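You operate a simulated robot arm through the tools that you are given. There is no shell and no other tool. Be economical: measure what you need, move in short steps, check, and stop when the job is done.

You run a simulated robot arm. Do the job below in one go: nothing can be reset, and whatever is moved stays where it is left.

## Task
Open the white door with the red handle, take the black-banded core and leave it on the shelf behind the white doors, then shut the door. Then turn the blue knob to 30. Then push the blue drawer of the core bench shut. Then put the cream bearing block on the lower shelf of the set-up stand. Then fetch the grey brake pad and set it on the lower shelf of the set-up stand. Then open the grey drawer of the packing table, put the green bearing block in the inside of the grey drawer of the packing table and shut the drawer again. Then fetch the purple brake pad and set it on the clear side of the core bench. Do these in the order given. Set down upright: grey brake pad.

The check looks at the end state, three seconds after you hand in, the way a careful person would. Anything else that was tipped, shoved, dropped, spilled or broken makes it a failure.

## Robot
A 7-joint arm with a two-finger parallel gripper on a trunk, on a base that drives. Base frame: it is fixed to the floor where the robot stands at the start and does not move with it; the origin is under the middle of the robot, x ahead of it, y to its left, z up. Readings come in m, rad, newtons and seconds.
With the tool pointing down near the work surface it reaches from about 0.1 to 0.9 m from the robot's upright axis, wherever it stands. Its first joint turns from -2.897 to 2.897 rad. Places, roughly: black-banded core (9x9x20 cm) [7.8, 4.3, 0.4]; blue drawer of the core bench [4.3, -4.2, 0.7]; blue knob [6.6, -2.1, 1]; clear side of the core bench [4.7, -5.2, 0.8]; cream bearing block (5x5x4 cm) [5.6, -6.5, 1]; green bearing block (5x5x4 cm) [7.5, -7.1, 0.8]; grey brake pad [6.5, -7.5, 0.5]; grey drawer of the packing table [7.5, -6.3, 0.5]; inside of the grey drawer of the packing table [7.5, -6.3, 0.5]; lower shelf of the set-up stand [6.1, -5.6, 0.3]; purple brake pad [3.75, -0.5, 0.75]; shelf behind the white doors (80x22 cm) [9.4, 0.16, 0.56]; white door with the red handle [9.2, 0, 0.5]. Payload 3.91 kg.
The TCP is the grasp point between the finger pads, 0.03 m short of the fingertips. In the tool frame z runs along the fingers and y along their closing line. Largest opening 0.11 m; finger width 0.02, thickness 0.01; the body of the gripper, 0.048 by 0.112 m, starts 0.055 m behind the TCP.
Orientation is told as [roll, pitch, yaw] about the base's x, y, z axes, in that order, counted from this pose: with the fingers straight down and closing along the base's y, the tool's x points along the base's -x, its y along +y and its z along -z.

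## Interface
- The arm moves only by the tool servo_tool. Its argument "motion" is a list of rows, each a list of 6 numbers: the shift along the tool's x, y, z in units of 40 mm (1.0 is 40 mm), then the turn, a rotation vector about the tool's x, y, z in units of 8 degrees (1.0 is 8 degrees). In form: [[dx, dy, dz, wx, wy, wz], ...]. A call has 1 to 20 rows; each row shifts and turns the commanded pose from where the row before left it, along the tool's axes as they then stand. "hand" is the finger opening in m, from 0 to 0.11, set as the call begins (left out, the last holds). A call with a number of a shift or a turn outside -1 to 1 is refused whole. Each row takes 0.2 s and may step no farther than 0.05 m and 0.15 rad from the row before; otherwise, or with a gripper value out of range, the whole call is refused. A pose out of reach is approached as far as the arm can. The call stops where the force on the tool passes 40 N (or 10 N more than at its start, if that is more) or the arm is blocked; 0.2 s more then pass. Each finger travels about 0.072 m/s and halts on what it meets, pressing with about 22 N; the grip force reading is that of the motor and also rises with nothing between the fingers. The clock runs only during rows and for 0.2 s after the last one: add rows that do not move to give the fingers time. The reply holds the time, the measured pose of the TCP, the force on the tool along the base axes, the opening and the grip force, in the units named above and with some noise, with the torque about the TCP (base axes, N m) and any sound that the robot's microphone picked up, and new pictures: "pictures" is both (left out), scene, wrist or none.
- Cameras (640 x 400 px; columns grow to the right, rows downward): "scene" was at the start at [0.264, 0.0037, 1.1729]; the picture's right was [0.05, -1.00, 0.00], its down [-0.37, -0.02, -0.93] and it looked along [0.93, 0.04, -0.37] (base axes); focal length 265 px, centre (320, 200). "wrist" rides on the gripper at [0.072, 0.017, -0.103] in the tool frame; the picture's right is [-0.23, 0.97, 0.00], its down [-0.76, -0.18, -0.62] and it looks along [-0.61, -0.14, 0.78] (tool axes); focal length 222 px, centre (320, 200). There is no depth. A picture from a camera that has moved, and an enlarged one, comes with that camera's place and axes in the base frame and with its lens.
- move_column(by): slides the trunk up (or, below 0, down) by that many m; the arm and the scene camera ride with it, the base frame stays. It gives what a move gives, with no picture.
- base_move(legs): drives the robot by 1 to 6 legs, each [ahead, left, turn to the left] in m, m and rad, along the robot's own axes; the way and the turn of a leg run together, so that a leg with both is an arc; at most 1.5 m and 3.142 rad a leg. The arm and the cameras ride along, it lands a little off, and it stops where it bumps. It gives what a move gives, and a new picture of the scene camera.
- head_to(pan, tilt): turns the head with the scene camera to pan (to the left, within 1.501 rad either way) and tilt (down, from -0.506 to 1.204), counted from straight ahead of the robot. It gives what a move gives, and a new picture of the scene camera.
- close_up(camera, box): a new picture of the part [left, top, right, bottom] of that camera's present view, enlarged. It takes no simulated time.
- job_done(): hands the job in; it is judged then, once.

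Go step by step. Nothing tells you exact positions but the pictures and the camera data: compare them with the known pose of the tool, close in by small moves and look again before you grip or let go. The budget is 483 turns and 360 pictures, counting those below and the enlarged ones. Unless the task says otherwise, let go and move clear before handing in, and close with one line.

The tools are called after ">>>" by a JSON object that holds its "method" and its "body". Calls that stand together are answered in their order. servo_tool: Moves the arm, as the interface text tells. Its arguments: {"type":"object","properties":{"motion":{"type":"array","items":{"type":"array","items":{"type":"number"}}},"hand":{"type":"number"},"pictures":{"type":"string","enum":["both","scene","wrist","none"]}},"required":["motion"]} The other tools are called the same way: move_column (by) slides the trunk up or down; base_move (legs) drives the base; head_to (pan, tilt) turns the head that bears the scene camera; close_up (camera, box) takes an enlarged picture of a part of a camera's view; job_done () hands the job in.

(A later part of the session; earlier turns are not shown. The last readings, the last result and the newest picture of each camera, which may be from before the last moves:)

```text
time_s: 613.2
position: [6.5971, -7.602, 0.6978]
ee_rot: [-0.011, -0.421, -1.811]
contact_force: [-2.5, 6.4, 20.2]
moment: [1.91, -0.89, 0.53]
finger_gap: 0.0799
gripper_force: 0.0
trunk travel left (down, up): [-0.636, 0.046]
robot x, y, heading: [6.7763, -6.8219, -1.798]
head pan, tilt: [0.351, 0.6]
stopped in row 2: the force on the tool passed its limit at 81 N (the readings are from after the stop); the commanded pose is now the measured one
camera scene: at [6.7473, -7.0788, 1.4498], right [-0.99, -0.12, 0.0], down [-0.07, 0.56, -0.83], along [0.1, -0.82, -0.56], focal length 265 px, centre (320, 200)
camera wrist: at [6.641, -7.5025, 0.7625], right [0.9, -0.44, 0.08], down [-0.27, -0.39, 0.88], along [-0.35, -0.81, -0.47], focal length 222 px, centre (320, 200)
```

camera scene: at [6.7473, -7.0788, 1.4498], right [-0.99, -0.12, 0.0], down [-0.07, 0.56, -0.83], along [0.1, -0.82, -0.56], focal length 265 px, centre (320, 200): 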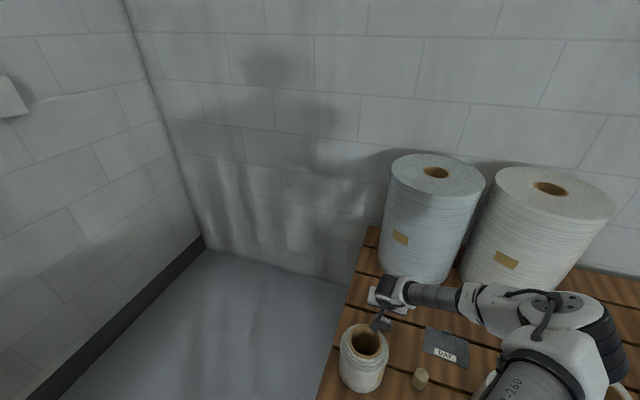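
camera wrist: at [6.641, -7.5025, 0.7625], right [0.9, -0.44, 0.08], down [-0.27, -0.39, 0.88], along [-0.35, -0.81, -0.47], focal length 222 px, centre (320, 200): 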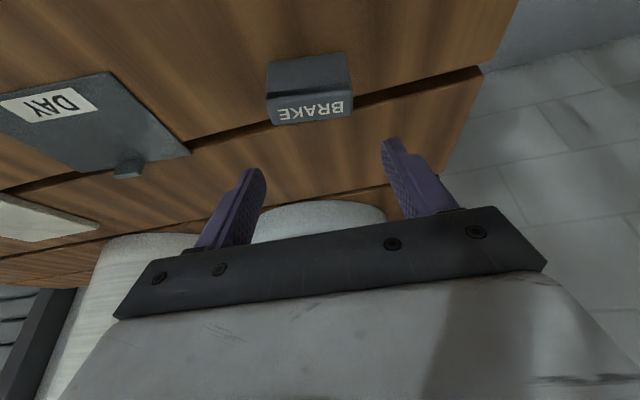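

Something on the hand (the wrist camera housing on the robot side) touched the roll. I'll lift back up and flip the wrist 180° so the camera is on the other side.

>>> {"method": "servo_tool", "body": {"motion": [[-0.4, 0, -0.9, 0, 0, 0], [-0.4, 0, -0.9, 0, 0, 0], [-0.4, 0, -0.9, 0, 0, 0], [-0.4, 0, -0.9, 0, 0, 0], [-0.4, 0, -0.9, 0, 0, 0], [0, 0, 0, 0, 0, 0]], "pictures": "scene"}}

>>> {"method": "servo_tool", "body": {"motion": [[0, 0, 0, 0, 0, 1], [0, 0, 0, 0, 0, 1], [0, 0, 0, 0, 0, 1], [0, 0, 0, 0, 0, 1], [0, 0, 0, 0, 0, 1], [0, 0, 0, 0, 0, 1], [0, 0, 0, 0, 0, 1], [0, 0, 0, 0, 0, 1], [0, 0, 0, 0, 0, 1], [0, 0, 0, 0, 0, 1], [0, 0, 0, 0, 0, 1], [0, 0, 0, 0, 0, 0]], "pictures": "none"}}

```text
time_s: 614.6
position: [6.5977, -7.602, 0.8954]
ee_rot: [-0.012, -0.417, -1.809]
contact_force: [-0.3, -0.5, 0.0]
moment: [-0.02, 0.0, 0.01]
finger_gap: 0.0798
gripper_force: 0.1
trunk travel left (down, up): [-0.636, 0.046]
robot x, y, heading: [6.7768, -6.8256, -1.805]
head pan, tilt: [0.351, 0.6]
camera scene: at [6.7472, -7.0798, 1.4493], right [-0.99, -0.12, 0.0], down [-0.07, 0.56, -0.82], along [0.1, -0.82, -0.57], focal length 265 px, centre (320, 200)
```

scene: 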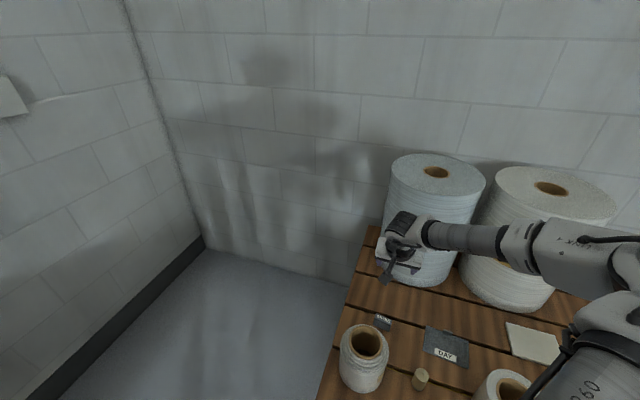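

```text
time_s: 617.2
position: [6.5975, -7.6035, 0.893]
ee_rot: [0.417, -0.025, 2.927]
contact_force: [0.1, 1.3, 0.8]
moment: [-0.01, 0.0, -0.03]
finger_gap: 0.0801
gripper_force: 0.1
trunk travel left (down, up): [-0.636, 0.046]
robot x, y, heading: [6.7757, -6.8272, -1.807]
head pan, tilt: [0.351, 0.6]
```

The roll is undisturbed, and 90° of wrist rotation worked. Continue the other half.

>>> {"method": "servo_tool", "body": {"motion": [[0, 0, 0, 0, 0, 1], [0, 0, 0, 0, 0, 1], [0, 0, 0, 0, 0, 1], [0, 0, 0, 0, 0, 1], [0, 0, 0, 0, 0, 1], [0, 0, 0, 0, 0, 1], [0, 0, 0, 0, 0, 1], [0, 0, 0, 0, 0, 1], [0, 0, 0, 0, 0, 1], [0, 0, 0, 0, 0, 1], [0, 0, 0, 0, 0, 1], [0, 0, 0, 0, 0, 0.5], [0, 0, 0, 0, 0, 0]]}}

```text
time_s: 620.0
position: [6.5997, -7.6047, 0.8932]
ee_rot: [0.012, 0.419, 1.332]
contact_force: [-1.0, 0.1, -0.9]
moment: [-0.02, 0.01, -0.03]
finger_gap: 0.0801
gripper_force: 0.0
trunk travel left (down, up): [-0.636, 0.046]
robot x, y, heading: [6.7754, -6.8248, -1.801]
head pan, tilt: [0.351, 0.6]
camera scene: at [6.7473, -7.0795, 1.4494], right [-0.99, -0.12, 0.0], down [-0.07, 0.56, -0.83], along [0.1, -0.82, -0.56], focal length 265 px, centre (320, 200)
camera wrist: at [6.5781, -7.6234, 1.017], right [-0.89, 0.44, -0.08], down [0.41, 0.88, 0.26], along [0.18, 0.2, -0.96], focal length 222 px, centre (320, 200)
```

scene: 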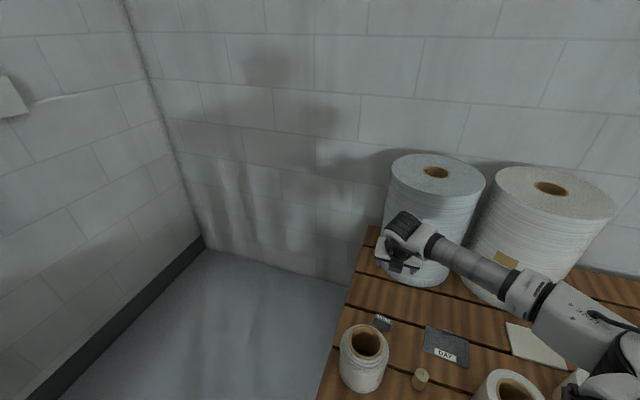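
wrist: 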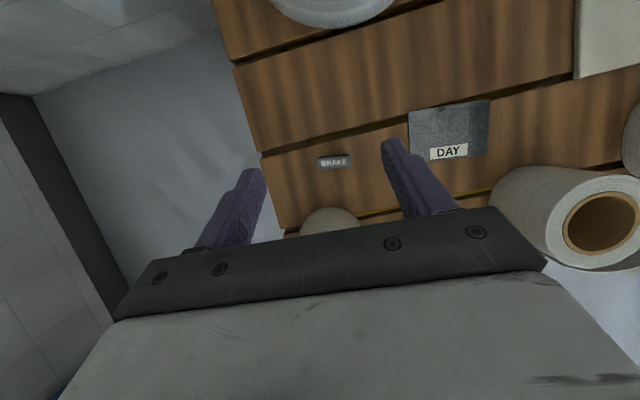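

Now the camera faces clear space. Descend again in steps.

>>> {"method": "servo_tool", "body": {"motion": [[-0.4, 0, 0.9, 0, 0, 0], [-0.4, 0, 0.9, 0, 0, 0], [-0.4, 0, 0.9, 0, 0, 0], [-0.4, 0, 0.9, 0, 0, 0], [-0.4, 0, 0.9, 0, 0, 0], [0, 0, 0, 0, 0, 0]]}}

```text
time_s: 621.4
position: [6.5951, -7.6036, 0.6944]
ee_rot: [0.011, 0.419, 1.331]
contact_force: [0.3, 0.6, 0.6]
moment: [0.0, -0.02, 0.01]
finger_gap: 0.0802
gripper_force: 0.1
trunk travel left (down, up): [-0.636, 0.046]
robot x, y, heading: [6.7791, -6.8267, -1.803]
head pan, tilt: [0.351, 0.6]
camera scene: at [6.7473, -7.0793, 1.4494], right [-0.99, -0.12, 0.0], down [-0.07, 0.56, -0.83], along [0.1, -0.82, -0.56], focal length 265 px, centre (320, 200)
camera wrist: at [6.5756, -7.6232, 0.819], right [-0.9, 0.44, -0.08], down [0.41, 0.88, 0.26], along [0.18, 0.2, -0.96], focal length 222 px, centre (320, 200)
```

scene: 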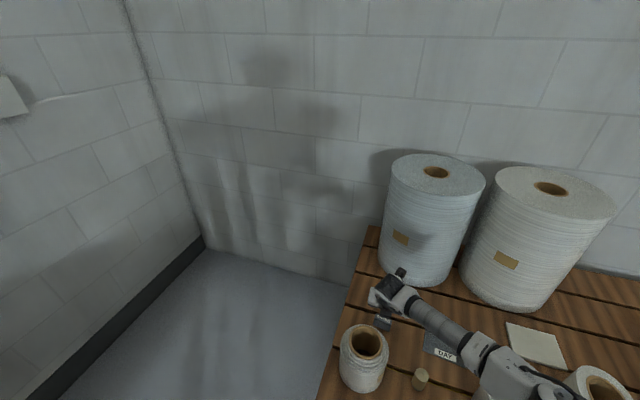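
wrist: 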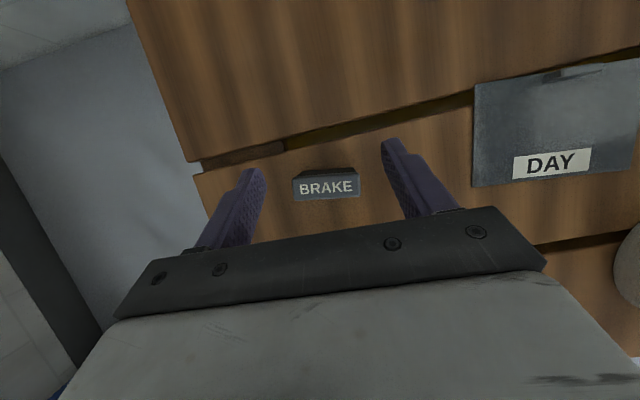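

Clear. Final 5.5 cm with a 1 cm pull-back correction.

>>> {"method": "servo_tool", "body": {"motion": [[-0.4, -0.05, 0.6, 0, 0, 0], [-0.4, 0, 0.58, 0, 0, 0], [0, 0, 0, 0, 0, 0]], "pictures": "wrist"}}

```text
time_s: 622.2
position: [6.6007, -7.5933, 0.6395]
ee_rot: [0.012, 0.419, 1.329]
contact_force: [-1.1, 0.1, -0.1]
moment: [0.01, -0.01, -0.01]
finger_gap: 0.0801
gripper_force: 0.0
trunk travel left (down, up): [-0.636, 0.046]
robot x, y, heading: [6.7757, -6.8263, -1.799]
head pan, tilt: [0.351, 0.6]
camera wrist: at [6.5804, -7.6129, 0.7631], right [-0.9, 0.44, -0.08], down [0.41, 0.88, 0.26], along [0.18, 0.2, -0.96], focal length 222 px, centre (320, 200)
```

wrist: 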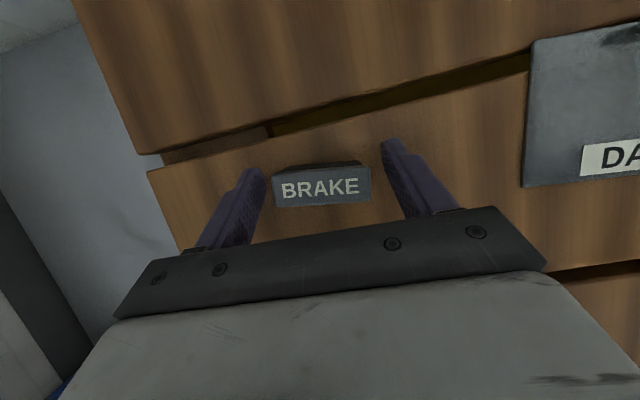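

TCP projects right onto the pad. Close.

>>> {"method": "servo_tool", "body": {"motion": [[0, 0, 0, 0, 0, 0], [0, 0, 0, 0, 0, 0], [0, 0, 0, 0, 0, 0], [0, 0, 0, 0, 0, 0], [0, 0, 0, 0, 0, 0]], "hand": 0.0, "pictures": "none"}}

>>> {"method": "servo_tool", "body": {"motion": [[0.4, 0, -0.9, 0, 0, 0], [0.4, 0, -0.9, 0, 0, 0], [0.4, 0, -0.9, 0, 0, 0], [0.4, 0, -0.9, 0, 0, 0], [0.4, 0, -0.9, 0, 0, 0], [0, 0, 0, 0, 0, 0]]}}

```text
time_s: 623.4
position: [6.6005, -7.5939, 0.64]
ee_rot: [0.013, 0.418, 1.332]
contact_force: [-0.2, 0.4, -1.3]
moment: [-0.02, -0.01, -0.03]
finger_gap: 0.0577
gripper_force: 22.2
trunk travel left (down, up): [-0.636, 0.046]
robot x, y, heading: [6.7774, -6.8254, -1.804]
head pan, tilt: [0.351, 0.6]
```

```text
time_s: 624.8
position: [6.6038, -7.5946, 0.8388]
ee_rot: [0.012, 0.417, 1.332]
contact_force: [-0.1, 0.1, -2.5]
moment: [0.0, 0.01, 0.0]
finger_gap: 0.0575
gripper_force: 21.8
trunk travel left (down, up): [-0.636, 0.046]
robot x, y, heading: [6.7738, -6.8224, -1.804]
head pan, tilt: [0.351, 0.6]
camera scene: at [6.7472, -7.0798, 1.4493], right [-0.99, -0.12, 0.0], down [-0.07, 0.56, -0.82], along [0.1, -0.82, -0.57], focal length 265 px, centre (320, 200)
camera wrist: at [6.5836, -7.6147, 0.9613], right [-0.9, 0.44, -0.08], down [0.41, 0.88, 0.26], along [0.18, 0.2, -0.96], focal length 222 px, centre (320, 200)
```

scene: 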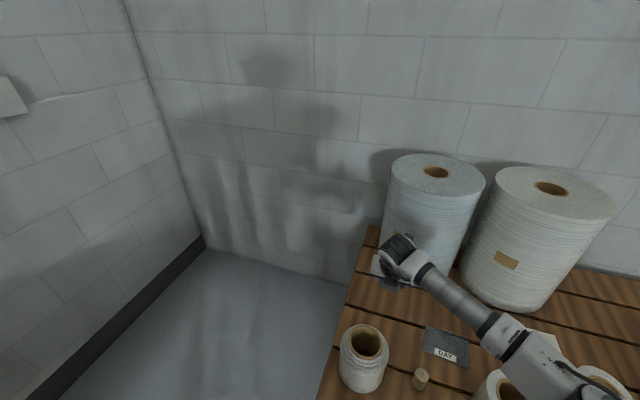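
wrist: 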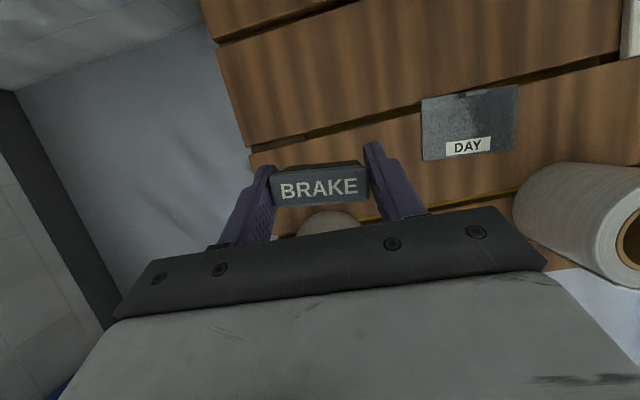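

Pad gripped (5.75 cm wide), label still level. Retract, back away, and turn to the stand.

>>> {"method": "servo_tool", "body": {"motion": [[-0.8, 0, -0.35, 0, 0, 0], [-0.8, 0, -0.35, 0, 0, 0], [-0.8, 0, -0.35, 0, 0, 0], [-0.8, 0, -0.35, 0, 0, 0], [-0.8, 0, -0.35, 0, 0, 0], [0, 0, 0, 0, 0, 0]], "pictures": "none"}}

>>> {"method": "base_move", "body": {"legs": [[-0.9, 0, 0], [0, 0, -1.53], [0, -0.33, 0]]}}

```text
time_s: 626.2
position: [6.6467, -7.4245, 0.8371]
ee_rot: [0.012, 0.419, 1.33]
contact_force: [-0.2, 0.3, -2.7]
moment: [0.01, -0.02, 0.01]
finger_gap: 0.0577
gripper_force: 21.8
trunk travel left (down, up): [-0.636, 0.046]
robot x, y, heading: [6.773, -6.8259, -1.803]
head pan, tilt: [0.351, 0.6]
```

```text
time_s: 637.4
position: [6.4145, -5.5463, 0.8378]
ee_rot: [0.013, 0.418, -0.177]
contact_force: [0.7, 1.1, -1.8]
moment: [-0.03, 0.0, 0.0]
finger_gap: 0.0576
gripper_force: 21.9
trunk travel left (down, up): [-0.636, 0.046]
robot x, y, heading: [7.0165, -5.639, 2.97]
head pan, tilt: [0.351, 0.6]
camera scene: at [6.7669, -5.6249, 1.4493], right [-0.18, 0.98, 0.0], down [0.56, 0.1, -0.83], along [-0.81, -0.15, -0.56], focal length 265 px, centre (320, 200)
```

scene: 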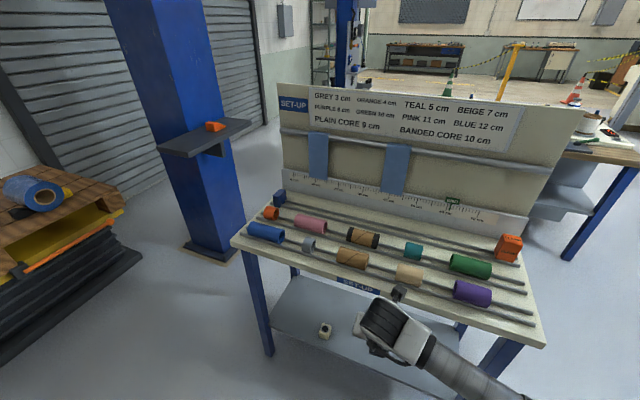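

The cream block is visible on the shelf at left; I'll put the pad to its right. Lower in front of the stand.

>>> {"method": "move_column", "body": {"by": -0.4}}

>>> {"method": "move_column", "body": {"by": -0.07}}

>>> {"method": "head_to", "body": {"pan": 0.2, "tilt": 0.6}}

>>> {"method": "servo_tool", "body": {"motion": [[0, 0, 0, 0, 0, 0]], "pictures": "wrist"}}

```text
time_s: 641.3
position: [6.4159, -5.5473, 0.4365]
ee_rot: [0.012, 0.42, -0.177]
contact_force: [0.7, 0.5, -2.0]
moment: [-0.01, -0.03, 0.0]
finger_gap: 0.057
gripper_force: 22.3
trunk travel left (down, up): [-0.236, 0.446]
robot x, y, heading: [7.0197, -5.6386, 2.971]
head pan, tilt: [0.351, 0.6]
```

```text
time_s: 642.4
position: [6.4156, -5.5468, 0.3683]
ee_rot: [0.012, 0.418, -0.178]
contact_force: [0.4, 0.4, -1.4]
moment: [-0.01, 0.01, 0.05]
finger_gap: 0.0573
gripper_force: 22.0
trunk travel left (down, up): [-0.166, 0.516]
robot x, y, heading: [7.0219, -5.6379, 2.97]
head pan, tilt: [0.351, 0.6]
```

```text
time_s: 643.0
position: [6.4162, -5.5458, 0.3678]
ee_rot: [0.012, 0.42, -0.177]
contact_force: [-0.1, -0.3, -1.8]
moment: [-0.02, -0.03, 0.0]
finger_gap: 0.0572
gripper_force: 21.7
trunk travel left (down, up): [-0.166, 0.516]
robot x, y, heading: [7.0255, -5.6376, 2.973]
head pan, tilt: [0.201, 0.6]
camera scene: at [6.7656, -5.6121, 0.9793], right [-0.03, 1.0, 0.0], down [0.56, 0.02, -0.82], along [-0.82, -0.03, -0.57], focal length 265 px, centre (320, 200)
```

scene: 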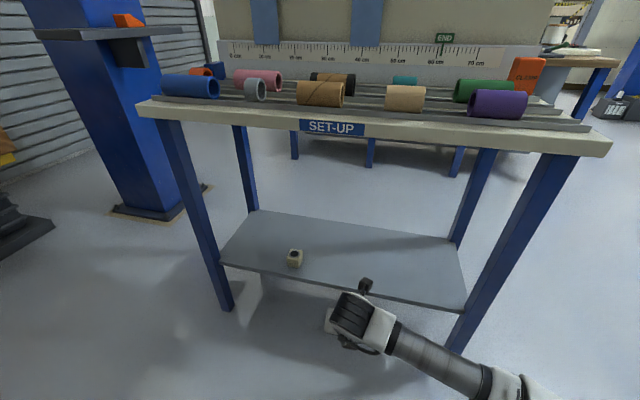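

```text
time_s: 643.5
position: [6.4148, -5.5463, 0.3671]
ee_rot: [0.012, 0.419, -0.18]
contact_force: [-0.3, -0.7, -1.8]
moment: [0.02, -0.02, 0.02]
finger_gap: 0.0575
gripper_force: 22.6
trunk travel left (down, up): [-0.166, 0.516]
robot x, y, heading: [7.0199, -5.6373, 2.969]
head pan, tilt: [0.201, 0.6]
camera wrist: at [6.3945, -5.5268, 0.4909], right [0.38, 0.92, -0.08], down [0.9, -0.35, 0.26], along [0.21, -0.17, -0.96], focal length 222 px, centre (320, 200)
```

wrist: 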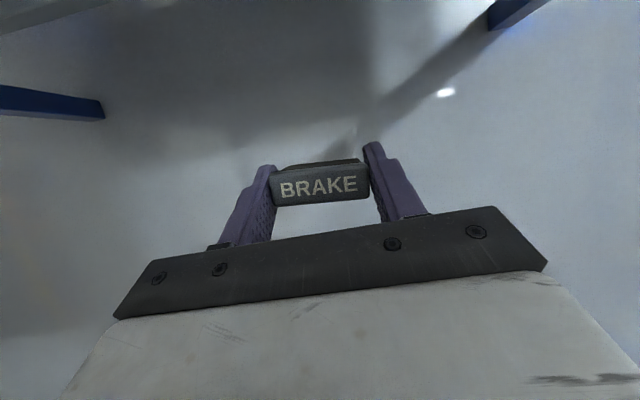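

The shelf spans x≈5.94–6.24 at y=-5.5. Move forward 29 cm: base 0.2, arm 0.09.

>>> {"method": "base_move", "body": {"legs": [[0.2, 0, 0]]}}

>>> {"method": "servo_tool", "body": {"motion": [[0.7, 0, 0.31, 0, 0, 0], [0.7, 0, 0.31, 0, 0, 0], [0.6, 0, 0.27, 0, 0, 0], [0, 0, 0, 0, 0, 0]]}}

```text
time_s: 645.0
position: [6.2163, -5.5138, 0.3671]
ee_rot: [0.011, 0.419, -0.174]
contact_force: [-0.3, -0.8, -1.5]
moment: [0.03, 0.03, 0.0]
finger_gap: 0.0574
gripper_force: 21.6
trunk travel left (down, up): [-0.166, 0.516]
robot x, y, heading: [6.8219, -5.6046, 2.975]
head pan, tilt: [0.201, 0.6]
camera scene: at [6.5675, -5.5785, 0.9794], right [-0.03, 1.0, 0.0], down [0.56, 0.02, -0.83], along [-0.82, -0.03, -0.56], focal length 265 px, centre (320, 200)
```

scene: 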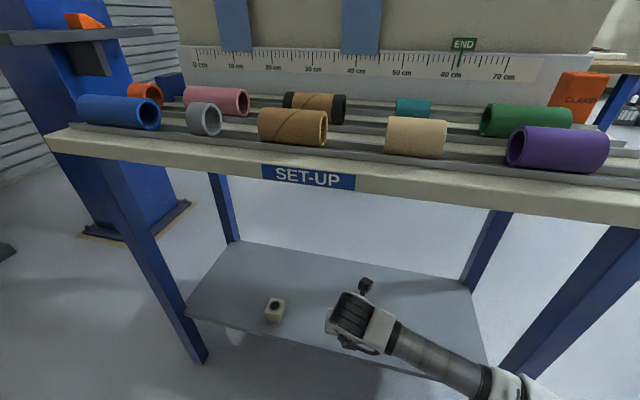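

```text
time_s: 646.0
position: [6.1305, -5.4965, 0.3669]
ee_rot: [0.011, 0.417, -0.177]
contact_force: [0.1, -1.0, -2.3]
moment: [0.01, -0.01, -0.02]
finger_gap: 0.0571
gripper_force: 21.9
trunk travel left (down, up): [-0.166, 0.516]
robot x, y, heading: [6.8237, -5.6077, 2.974]
head pan, tilt: [0.201, 0.6]
camera scene: at [6.5674, -5.5785, 0.9793], right [-0.03, 1.0, 0.0], down [0.56, 0.02, -0.82], along [-0.82, -0.03, -0.57], focal length 265 px, centre (320, 200)
camera wrist: at [6.1109, -5.4772, 0.4906], right [0.38, 0.92, -0.08], down [0.9, -0.35, 0.26], along [0.21, -0.17, -0.96], focal length 222 px, centre (320, 200)
```

scene: 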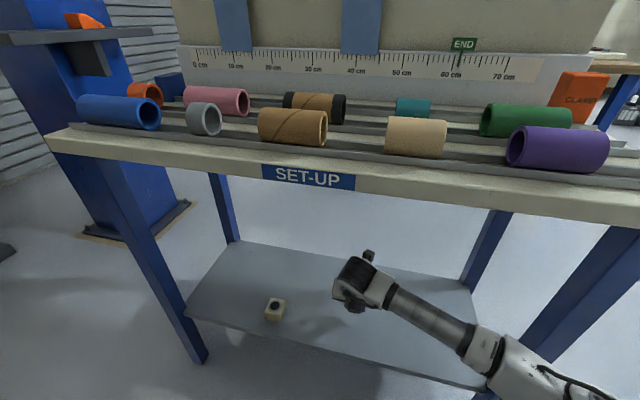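
wrist: 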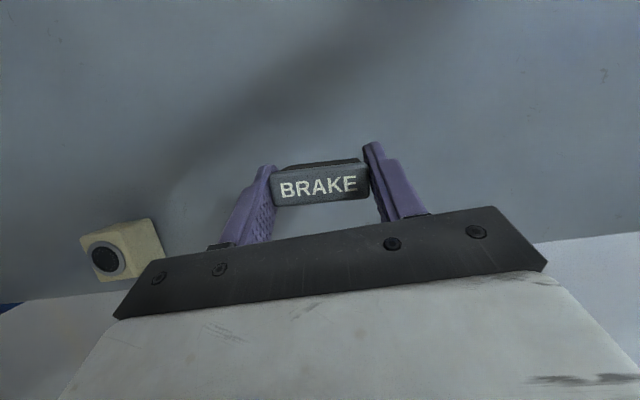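

Over the shelf. Lower with the trunk until contact (expected at TCP z≈0.325).

>>> {"method": "move_column", "body": {"by": -0.03}}

>>> {"method": "move_column", "body": {"by": -0.008}}

>>> {"method": "move_column", "body": {"by": -0.006}}

```text
time_s: 646.8
position: [6.1313, -5.4973, 0.3374]
ee_rot: [0.013, 0.417, -0.177]
contact_force: [-0.3, 1.0, -2.7]
moment: [0.0, -0.03, 0.02]
finger_gap: 0.0573
gripper_force: 22.1
trunk travel left (down, up): [-0.136, 0.546]
robot x, y, heading: [6.8226, -5.6039, 2.973]
head pan, tilt: [0.201, 0.6]
```

```text
time_s: 647.4
position: [6.1313, -5.4971, 0.3287]
ee_rot: [0.013, 0.42, -0.178]
contact_force: [-0.3, -0.1, -1.8]
moment: [0.01, -0.01, 0.03]
finger_gap: 0.0571
gripper_force: 22.0
trunk travel left (down, up): [-0.128, 0.554]
robot x, y, heading: [6.8222, -5.6013, 2.972]
head pan, tilt: [0.201, 0.6]
```

```text
time_s: 647.9
position: [6.1317, -5.4976, 0.3233]
ee_rot: [0.012, 0.419, -0.176]
contact_force: [-1.4, 0.2, -1.0]
moment: [0.03, 0.01, -0.03]
finger_gap: 0.0572
gripper_force: 22.2
trunk travel left (down, up): [-0.122, 0.56]
robot x, y, heading: [6.8244, -5.6055, 2.97]
head pan, tilt: [0.201, 0.6]
```

>>> {"method": "move_column", "body": {"by": -0.005}}

>>> {"method": "move_column", "body": {"by": -0.005}}

```text
time_s: 648.5
position: [6.1306, -5.4972, 0.3194]
ee_rot: [0.013, 0.42, -0.177]
contact_force: [-0.6, 0.9, 9.7]
moment: [-0.25, 0.02, -0.01]
finger_gap: 0.0571
gripper_force: 22.4
trunk travel left (down, up): [-0.117, 0.565]
robot x, y, heading: [6.8198, -5.601, 2.969]
head pan, tilt: [0.201, 0.6]
```

```text
time_s: 649.0
position: [6.1309, -5.4973, 0.3151]
ee_rot: [0.011, 0.425, -0.177]
contact_force: [-5.1, 1.3, 20.6]
moment: [-0.35, 0.22, -0.25]
finger_gap: 0.0563
gripper_force: 21.9
trunk travel left (down, up): [-0.112, 0.57]
robot x, y, heading: [6.8174, -5.6034, 2.979]
head pan, tilt: [0.201, 0.6]
```

Contact. Relieve slightly, open, and lift straight up.

>>> {"method": "move_column", "body": {"by": 0.004}}

>>> {"method": "servo_tool", "body": {"motion": [[0, 0, 0, 0, 0, 0], [0, 0, 0, 0, 0, 0], [0, 0, 0, 0, 0, 0], [0, 0, 0, 0, 0, 0]], "hand": 0.08, "pictures": "wrist"}}

>>> {"method": "move_column", "body": {"by": 0.06}}

>>> {"method": "base_move", "body": {"legs": [[-0.25, 0, 0]]}}

```text
time_s: 649.5
position: [6.1333, -5.4968, 0.3158]
ee_rot: [0.016, 0.413, -0.178]
contact_force: [0.7, 0.0, 0.2]
moment: [-0.02, 0.05, 0.0]
finger_gap: 0.056
gripper_force: 21.8
trunk travel left (down, up): [-0.116, 0.566]
robot x, y, heading: [6.8217, -5.6039, 2.972]
head pan, tilt: [0.201, 0.6]
```

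```text
time_s: 650.5
position: [6.1314, -5.4967, 0.3164]
ee_rot: [0.012, 0.419, -0.176]
contact_force: [0.3, 0.8, -0.2]
moment: [0.0, -0.03, 0.01]
finger_gap: 0.0798
gripper_force: 0.0
trunk travel left (down, up): [-0.116, 0.566]
robot x, y, heading: [6.8209, -5.6058, 2.977]
head pan, tilt: [0.201, 0.6]
camera wrist: at [6.1113, -5.4773, 0.4407], right [0.38, 0.92, -0.08], down [0.9, -0.35, 0.26], along [0.21, -0.17, -0.96], focal length 222 px, centre (320, 200)
```

wrist: 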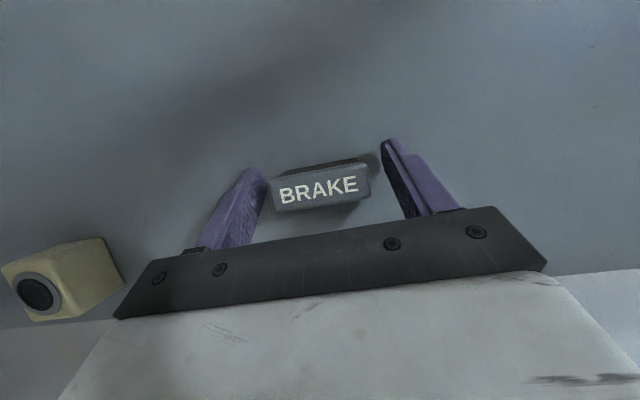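

```text
time_s: 651.5
position: [6.1303, -5.4974, 0.3774]
ee_rot: [0.011, 0.42, -0.176]
contact_force: [0.5, 0.1, 1.0]
moment: [-0.06, 0.0, 0.04]
finger_gap: 0.08
gripper_force: 0.0
trunk travel left (down, up): [-0.176, 0.506]
robot x, y, heading: [6.8233, -5.6031, 2.97]
head pan, tilt: [0.201, 0.6]
```

```text
time_s: 653.4
position: [6.3818, -5.542, 0.3762]
ee_rot: [0.012, 0.419, -0.172]
contact_force: [0.5, 0.5, 0.0]
moment: [0.0, 0.01, -0.01]
finger_gap: 0.0801
gripper_force: 0.0
trunk travel left (down, up): [-0.176, 0.506]
robot x, y, heading: [7.0697, -5.6453, 2.976]
head pan, tilt: [0.201, 0.6]
camera scene: at [6.8176, -5.6218, 0.9894], right [-0.04, 1.0, 0.0], down [0.56, 0.02, -0.83], along [-0.82, -0.03, -0.56], focal length 265 px, centre (320, 200)
```

scene: 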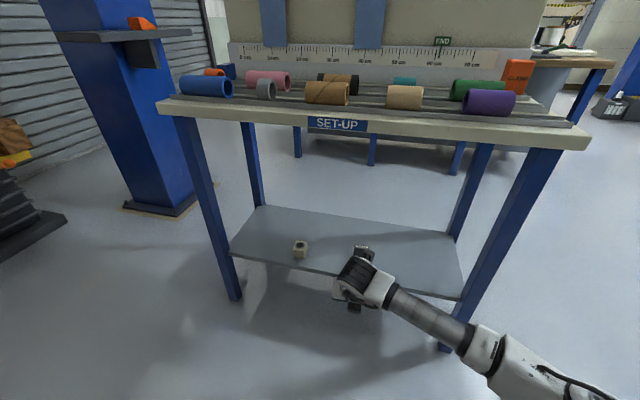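

Raise the trunk and verify the pad is standing.

>>> {"method": "move_column", "body": {"by": 0.35}}

>>> {"method": "head_to", "body": {"pan": 0.0, "tilt": 0.7}}

>>> {"method": "servo_tool", "body": {"motion": [[0, 0, 0, 0, 0, 0]], "pictures": "wrist"}}

```text
time_s: 656.8
position: [6.381, -5.5423, 0.7269]
ee_rot: [0.013, 0.418, -0.172]
contact_force: [-0.1, 0.7, -0.2]
moment: [-0.01, 0.0, 0.02]
finger_gap: 0.08
gripper_force: 0.0
trunk travel left (down, up): [-0.526, 0.156]
robot x, y, heading: [7.0705, -5.6486, 2.978]
head pan, tilt: [0.201, 0.6]
```

```text
time_s: 657.5
position: [6.3811, -5.5411, 0.7265]
ee_rot: [0.011, 0.421, -0.173]
contact_force: [0.5, -0.2, 0.3]
moment: [0.02, -0.02, 0.02]
finger_gap: 0.0799
gripper_force: 0.1
trunk travel left (down, up): [-0.526, 0.156]
robot x, y, heading: [7.0703, -5.6479, 2.979]
head pan, tilt: [0.0, 0.7]
camera scene: at [6.8222, -5.6047, 1.3308], right [0.16, 0.99, 0.0], down [0.64, -0.11, -0.77], along [-0.75, 0.12, -0.64], focal length 265 px, centre (320, 200)
```

scene: 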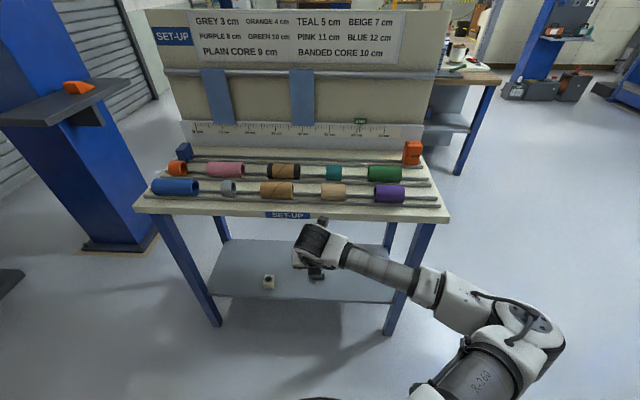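

```text
time_s: 657.9
position: [6.3815, -5.5422, 0.7268]
ee_rot: [0.012, 0.419, -0.17]
contact_force: [1.1, -0.9, 0.8]
moment: [0.0, -0.04, -0.02]
finger_gap: 0.0801
gripper_force: 0.1
trunk travel left (down, up): [-0.526, 0.156]
robot x, y, heading: [7.0713, -5.6464, 2.978]
head pan, tilt: [0.0, 0.7]
camera wrist: at [6.3609, -5.5227, 0.8507], right [0.38, 0.92, -0.08], down [0.9, -0.34, 0.26], along [0.21, -0.17, -0.96], focal length 222 px, centre (320, 200)
```

wrist: 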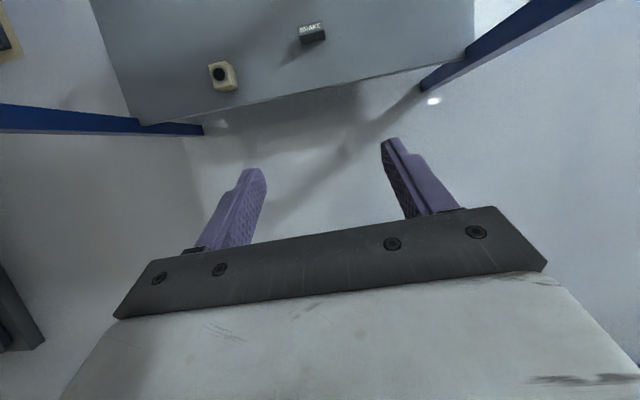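

Both are on the shelf, the pad upright. Next, the packing table's grey drawer: turn around and face the table.

>>> {"method": "move_column", "body": {"by": 0.15}}

>>> {"method": "base_move", "body": {"legs": [[0, 0, 1.5], [0.5, -0.32, 0], [0, 0, 1.57]]}}

>>> {"method": "head_to", "body": {"pan": 0.0, "tilt": 0.5}}

```text
time_s: 659.7
position: [6.3817, -5.5431, 0.8768]
ee_rot: [0.011, 0.418, -0.17]
contact_force: [-0.2, -0.5, -0.3]
moment: [0.0, 0.01, 0.03]
finger_gap: 0.0799
gripper_force: 0.1
trunk travel left (down, up): [-0.676, 0.006]
robot x, y, heading: [7.0691, -5.6456, 2.978]
head pan, tilt: [0.0, 0.7]
```

```text
time_s: 670.7
position: [7.3183, -6.1973, 0.8767]
ee_rot: [0.012, 0.418, 2.904]
contact_force: [-0.5, -0.8, 0.3]
moment: [-0.02, 0.0, 0.0]
finger_gap: 0.0798
gripper_force: 0.1
trunk travel left (down, up): [-0.676, 0.006]
robot x, y, heading: [6.6343, -6.0466, -0.231]
head pan, tilt: [0.0, 0.7]
camera scene: at [6.8852, -6.1066, 1.4807], right [-0.23, -0.97, 0.0], down [-0.63, 0.15, -0.76], along [0.74, -0.17, -0.64], focal length 265 px, centre (320, 200)
```

scene: 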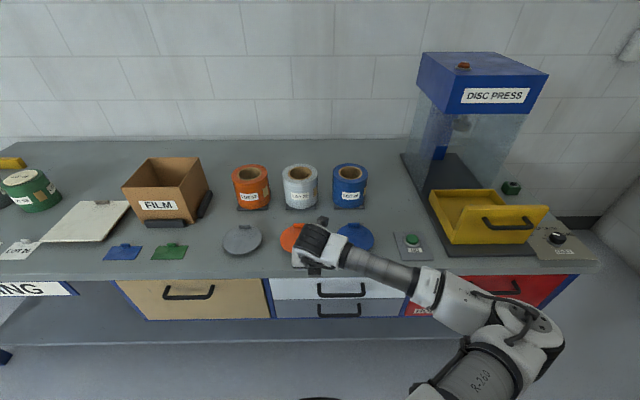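

```text
time_s: 671.5
position: [7.3187, -6.1971, 0.8762]
ee_rot: [0.011, 0.419, 2.904]
contact_force: [-0.6, -0.6, -1.6]
moment: [-0.01, -0.03, -0.01]
finger_gap: 0.08
gripper_force: 0.1
trunk travel left (down, up): [-0.676, 0.006]
robot x, y, heading: [6.6359, -6.0473, -0.23]
head pan, tilt: [0.0, 0.499]
camera scene: at [6.8911, -6.1081, 1.4984], right [-0.23, -0.97, 0.0], down [-0.47, 0.11, -0.88], along [0.85, -0.2, -0.48], focal length 265 px, centre (320, 200)
```

scene: 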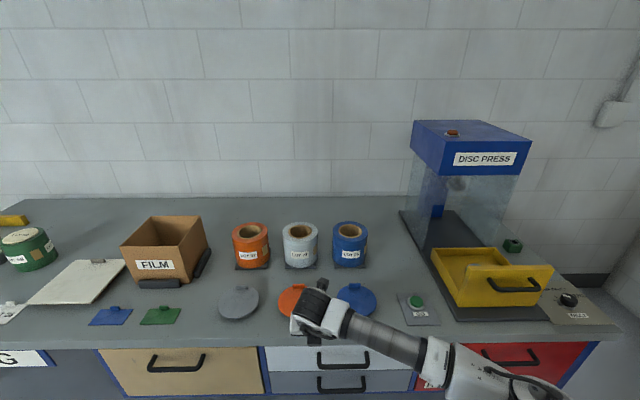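

Excellent view: the grey drawer is under the white one, its handle at about (7.33, -6.28, 0.565). The green block is at the right by the press. I'll retract a little, tilt the tool up, and roll it 90° so the fingers close vertically.

>>> {"method": "servo_tool", "body": {"motion": [[-0.8, 0, -0.35, 0, 0, 0], [-0.8, 0, -0.35, 0, 0, 0], [-0.8, 0, -0.35, 0, 0, 0], [-0.4, 0, -0.2, 0, 0, 0], [0, 0, 0, 0, 1, 0], [0, 0, 0, 0, 1, 0], [0, 0, 0, 0, 1, 0], [0, 0, 0, 0, 1, 0], [0, 0, 0, 0, 1, 0], [0, 0, 0, 0, 0, 0]], "pictures": "none"}}

>>> {"method": "servo_tool", "body": {"motion": [[0, 0, 0, 0, 0, -1], [0, 0, 0, 0, 0, -1], [0, 0, 0, 0, 0, -1], [0, 0, 0, 0, 0, -1], [0, 0, 0, 0, 0, -1], [0, 0, 0, 0, 0, -1], [0, 0, 0, 0, 0, -1], [0, 0, 0, 0, 0, -1], [0, 0, 0, 0, 0, -1], [0, 0, 0, 0, 0, -1], [0, 0, 0, 0, 0, -1], [0, 0, 0, 0, 0, -0.25], [0, 0, 0, 0, 0, 0]], "pictures": "none"}}

>>> {"method": "move_column", "body": {"by": -0.28}}

>>> {"method": "servo_tool", "body": {"motion": [[0, 0, 0, 0, 0, 0]]}}

```text
time_s: 673.7
position: [7.2392, -6.1904, 0.8765]
ee_rot: [0.015, 0.767, 2.909]
contact_force: [-0.1, 1.2, 0.0]
moment: [-0.01, 0.04, -0.03]
finger_gap: 0.08
gripper_force: 0.1
out of reach, approached as far as the arm can: row 5, 6, 7, 8, 9
trunk travel left (down, up): [-0.676, 0.006]
robot x, y, heading: [6.6351, -6.0466, -0.231]
head pan, tilt: [0.0, 0.499]
```

```text
time_s: 676.5
position: [7.2388, -6.1908, 0.8769]
ee_rot: [0.767, -0.011, -1.813]
contact_force: [-0.1, -0.2, 0.0]
moment: [-0.02, 0.0, -0.03]
finger_gap: 0.0799
gripper_force: 0.2
trunk travel left (down, up): [-0.676, 0.006]
robot x, y, heading: [6.6377, -6.0449, -0.229]
head pan, tilt: [0.0, 0.499]
```

```text
time_s: 679.3
position: [7.2389, -6.19, 0.5962]
ee_rot: [0.768, -0.012, -1.813]
contact_force: [-0.6, 0.8, 0.0]
moment: [0.01, -0.01, 0.01]
finger_gap: 0.0801
gripper_force: 0.0
trunk travel left (down, up): [-0.396, 0.286]
robot x, y, heading: [6.6348, -6.0482, -0.23]
head pan, tilt: [0.0, 0.499]
```

```text
time_s: 679.7
position: [7.2375, -6.1898, 0.5965]
ee_rot: [0.768, -0.011, -1.813]
contact_force: [0.2, -0.1, 0.1]
moment: [0.0, -0.03, -0.02]
finger_gap: 0.0801
gripper_force: 0.2
trunk travel left (down, up): [-0.396, 0.286]
robot x, y, heading: [6.6375, -6.0518, -0.231]
head pan, tilt: [0.0, 0.499]
camera scene: at [6.8911, -6.1081, 1.2185], right [-0.23, -0.97, 0.0], down [-0.47, 0.11, -0.88], along [0.85, -0.2, -0.48], focal length 265 px, centre (320, 200)
camera wrist: at [7.1994, -6.1046, 0.6812], right [0.63, -0.38, 0.68], down [-0.73, -0.6, 0.33], along [0.28, -0.7, -0.65], focal length 222 px, centre (320, 200)
```

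scene: 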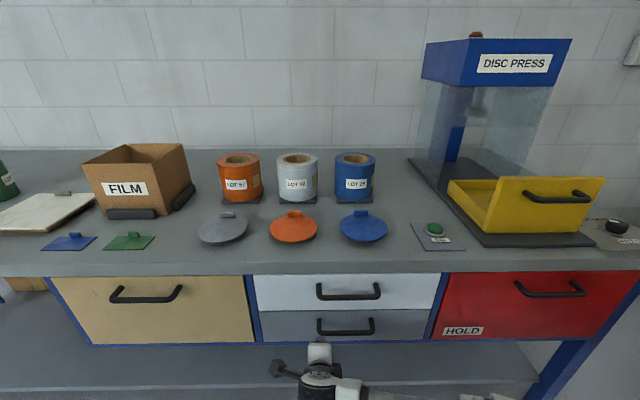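
wrist: 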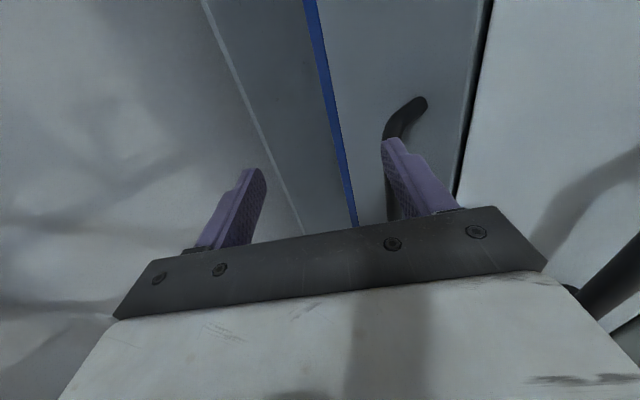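

Handle triangulated at (7.319, -6.28, 0.582). Shift right 7 cm and tilt the tool up further, then check.

>>> {"method": "servo_tool", "body": {"motion": [[-0.9, 0, 0, 0, 0, 0], [-0.9, 0.5, 0, 0, 0, 0], [0, 0.4, 0, -0.9, 0, 0], [0, 0, 0, -0.9, 0, 0], [0, 0, 0, -0.8, 0, 0], [0, 0, 0, 0, 0, 0]]}}

```text
time_s: 681.1
position: [7.2616, -6.2688, 0.6502]
ee_rot: [0.98, -0.009, -1.809]
contact_force: [-0.3, -0.2, -0.1]
moment: [0.03, -0.03, -0.01]
finger_gap: 0.0799
gripper_force: 0.0
out of reach, approached as far as the arm can: row 4, 5
trunk travel left (down, up): [-0.396, 0.286]
robot x, y, heading: [6.638, -6.0463, -0.229]
head pan, tilt: [0.0, 0.499]
camera scene: at [6.891, -6.1081, 1.2185], right [-0.23, -0.97, 0.0], down [-0.47, 0.11, -0.88], along [0.85, -0.2, -0.48], focal length 265 px, centre (320, 200)
camera wrist: at [7.2062, -6.1799, 0.7207], right [0.47, -0.34, 0.81], down [-0.78, -0.59, 0.21], along [0.41, -0.73, -0.55], focal length 222 px, centre (320, 200)
```

scene: 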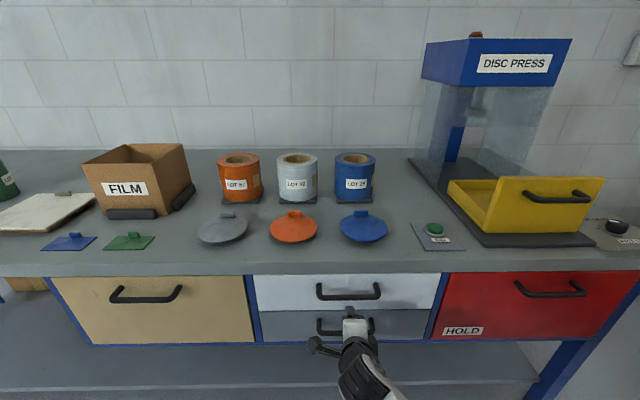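
wrist: 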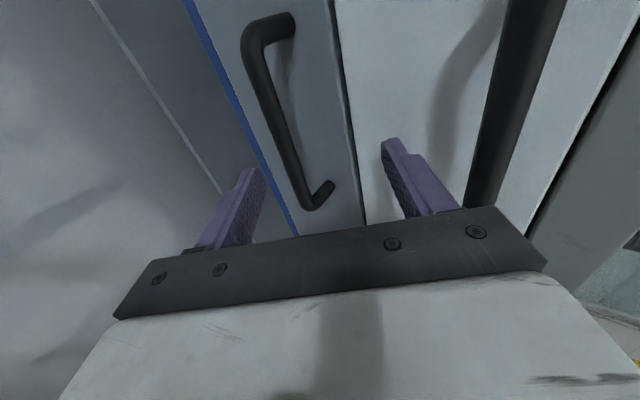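

Handle lies between the fingers. Narrow the opening, shift down 2.4 cm in the finger direction and advance.

>>> {"method": "servo_tool", "body": {"motion": [[0, -0.6, 0, 0, 0, 0], [0, 0, 0.7, 0, 0, 0], [0, 0, 0.6, 0, 0, 0], [0, 0, 0.5, 0, 0, 0], [0, 0, 0, 0, 0, 0]], "hand": 0.05}}

```text
time_s: 681.8
position: [7.283, -6.2749, 0.6411]
ee_rot: [0.979, -0.011, -1.808]
contact_force: [-10.5, 0.8, 7.4]
moment: [0.11, 0.4, 0.05]
finger_gap: 0.0502
gripper_force: 0.5
out of reach, approached as far as the arm can: row 1, 2, 3
trunk travel left (down, up): [-0.396, 0.286]
robot x, y, heading: [6.6383, -6.0517, -0.231]
head pan, tilt: [0.0, 0.499]
stopped in row 3: the force on the tool passed its limit at 83 N (the readings are from after the stop); the commanded pose is now the measured one
camera scene: at [6.8905, -6.1081, 1.2187], right [-0.23, -0.97, 0.0], down [-0.47, 0.11, -0.88], along [0.85, -0.2, -0.48], focal length 265 px, centre (320, 200)
camera wrist: at [7.2264, -6.1858, 0.7107], right [0.48, -0.34, 0.81], down [-0.78, -0.59, 0.21], along [0.41, -0.73, -0.55], focal length 222 px, centre (320, 200)
```

scene: 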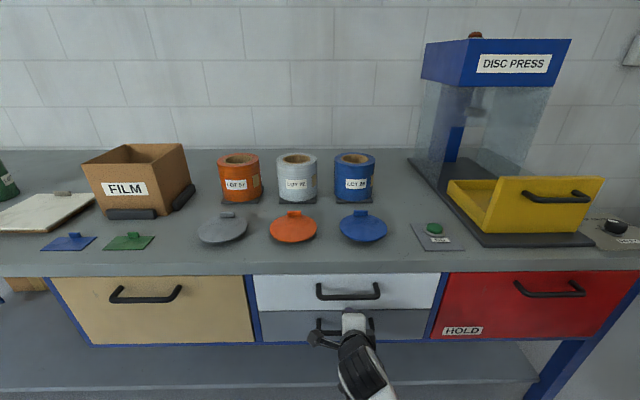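
wrist: 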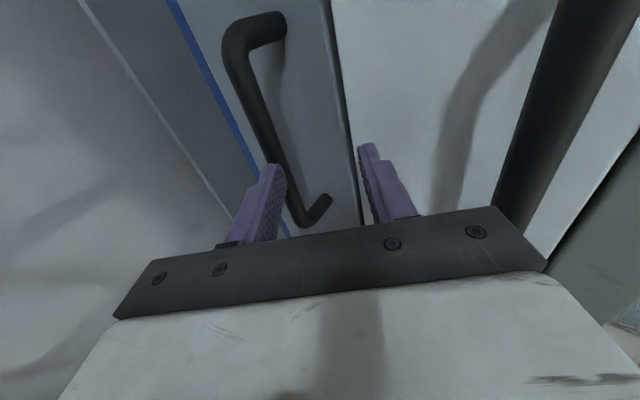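

The lower finger met the bar from the front: I'm ~5 cm too high. Back 2.5 cm, lower the trunk 5 cm, and re-advance.

>>> {"method": "servo_tool", "body": {"motion": [[0, 0, -0.7, 0, 0, 0], [0, 0, 0, 0, 0, 0]], "pictures": "none", "hand": 0.06}}

>>> {"method": "move_column", "body": {"by": -0.052}}

>>> {"method": "servo_tool", "body": {"motion": [[0, 0, 0.5, 0, 0, 0], [0, 0, 0.4, 0, 0, 0], [0, 0, 0.4, 0, 0, 0], [0, 0, 0, 0, 0, 0]]}}

```text
time_s: 682.4
position: [7.261, -6.2679, 0.6547]
ee_rot: [0.978, -0.009, -1.807]
contact_force: [1.5, -0.1, 0.4]
moment: [0.02, 0.01, -0.02]
finger_gap: 0.0601
gripper_force: 0.0
trunk travel left (down, up): [-0.396, 0.286]
robot x, y, heading: [6.6387, -6.0461, -0.23]
head pan, tilt: [0.0, 0.499]
```

```text
time_s: 683.3
position: [7.2594, -6.2677, 0.6028]
ee_rot: [0.978, -0.012, -1.808]
contact_force: [0.5, 0.1, -1.4]
moment: [-0.01, -0.03, -0.02]
finger_gap: 0.0598
gripper_force: 0.0
trunk travel left (down, up): [-0.344, 0.338]
robot x, y, heading: [6.6381, -6.0499, -0.23]
head pan, tilt: [0.0, 0.499]
```

```text
time_s: 684.0
position: [7.2893, -6.2769, 0.5853]
ee_rot: [0.983, -0.005, -1.805]
contact_force: [-19.5, 4.7, 1.1]
moment: [-0.06, -0.37, 0.15]
finger_gap: 0.0548
gripper_force: 0.0
trunk travel left (down, up): [-0.344, 0.338]
robot x, y, heading: [6.637, -6.0494, -0.235]
head pan, tilt: [0.0, 0.499]
stopped in row 3: the force on the tool passed its limit at 61 N (the readings are from after the stop); the commanded pose is now the measured one
camera scene: at [6.8898, -6.1083, 1.1666], right [-0.23, -0.97, 0.0], down [-0.47, 0.11, -0.88], along [0.85, -0.2, -0.48], focal length 265 px, centre (320, 200)
camera wrist: at [7.2334, -6.1872, 0.6558], right [0.47, -0.34, 0.81], down [-0.78, -0.6, 0.2], along [0.41, -0.73, -0.55], focal length 222 px, centre (320, 200)
```

scene: 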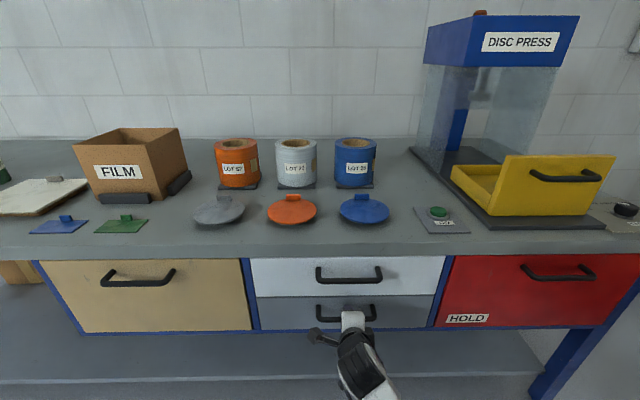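
wrist: 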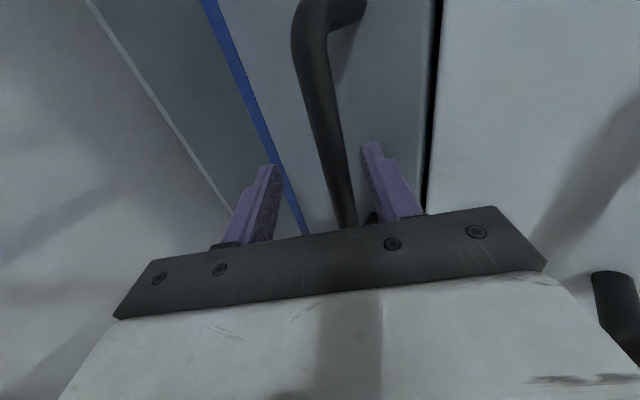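

The bar is between the fingers now. Close.

>>> {"method": "servo_tool", "body": {"motion": [[0, 0, 0, 0, 0, 0], [0, 0, 0, 0, 0, 0], [0, 0, 0, 0, 0, 0], [0, 0, 0, 0, 0, 0]], "hand": 0.0, "pictures": "wrist"}}

```text
time_s: 684.7
position: [7.2932, -6.2767, 0.5917]
ee_rot: [1.003, -0.007, -1.804]
contact_force: [1.2, 1.1, 15.5]
moment: [-0.29, -0.06, -0.27]
finger_gap: 0.0135
gripper_force: 45.1
trunk travel left (down, up): [-0.344, 0.338]
robot x, y, heading: [6.6341, -6.0468, -0.236]
head pan, tilt: [0.0, 0.499]
stopped in row 3: the force on the tool passed its limit at 42 N (the readings are from after the stop); the commanded pose is now the measured one
camera wrist: at [7.2336, -6.1874, 0.6608], right [0.46, -0.34, 0.82], down [-0.78, -0.59, 0.19], along [0.43, -0.73, -0.53], focal length 222 px, centre (320, 200)
```

wrist: 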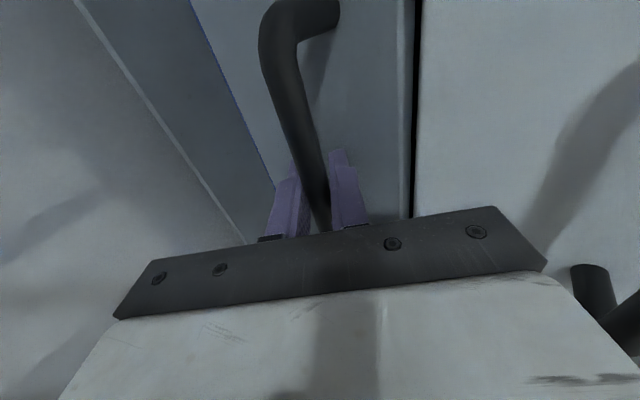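

Gripped (1.35 cm bar). Pull: base back slowly 12 cm.

>>> {"method": "base_move", "body": {"legs": [[-0.12, 0, 0]]}}

```text
time_s: 685.9
position: [7.1754, -6.2509, 0.5925]
ee_rot: [1.002, -0.009, -1.808]
contact_force: [-2.9, -6.1, 32.1]
moment: [0.21, 0.14, 0.55]
finger_gap: 0.0141
gripper_force: 45.4
trunk travel left (down, up): [-0.344, 0.338]
robot x, y, heading: [6.5166, -6.0183, -0.236]
head pan, tilt: [0.0, 0.499]
camera scene: at [6.7738, -6.0811, 1.1673], right [-0.23, -0.97, 0.0], down [-0.46, 0.11, -0.88], along [0.86, -0.2, -0.48], focal length 265 px, centre (320, 200)
```

scene: 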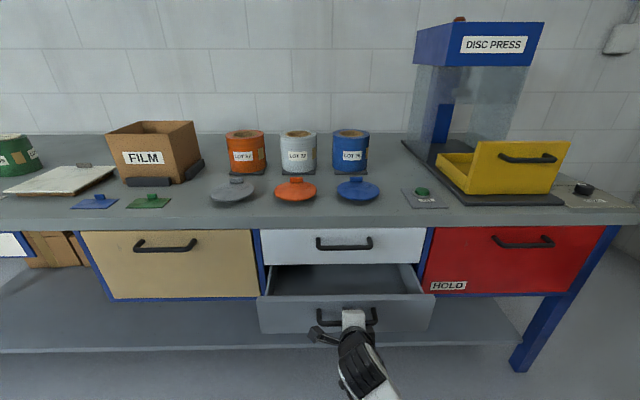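

The drawer is opening (~12 cm). Pull a further ~10 cm with the arm.

>>> {"method": "servo_tool", "body": {"motion": [[0, -0.22, -0.35, 0, 0, 0], [0, -0.22, -0.35, 0, 0, 0], [0, -0.22, -0.35, 0, 0, 0], [0, -0.22, -0.35, 0, 0, 0], [0, -0.22, -0.35, 0, 0, 0], [0, -0.22, -0.35, 0, 0, 0]], "pictures": "scene"}}

```text
time_s: 686.4
position: [7.1611, -6.2479, 0.5926]
ee_rot: [0.972, -0.047, -1.791]
contact_force: [-2.5, -2.9, -7.7]
moment: [1.53, -0.41, 0.4]
finger_gap: 0.0145
gripper_force: 45.2
out of reach, approached as far as the arm can: row 1
trunk travel left (down, up): [-0.344, 0.338]
robot x, y, heading: [6.5192, -6.0196, -0.235]
head pan, tilt: [0.0, 0.499]
stopped in row 2: the force on the tool passed its limit at 68 N (the readings are from after the stop); the commanded pose is now the measured one
camera scene: at [6.7736, -6.0732, 1.1714], right [-0.23, -0.97, 0.01], down [-0.46, 0.1, -0.88], along [0.86, -0.21, -0.47], focal length 265 px, centre (320, 200)
```

scene: 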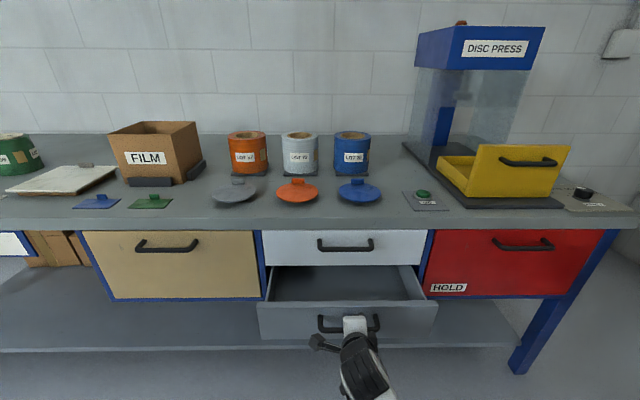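

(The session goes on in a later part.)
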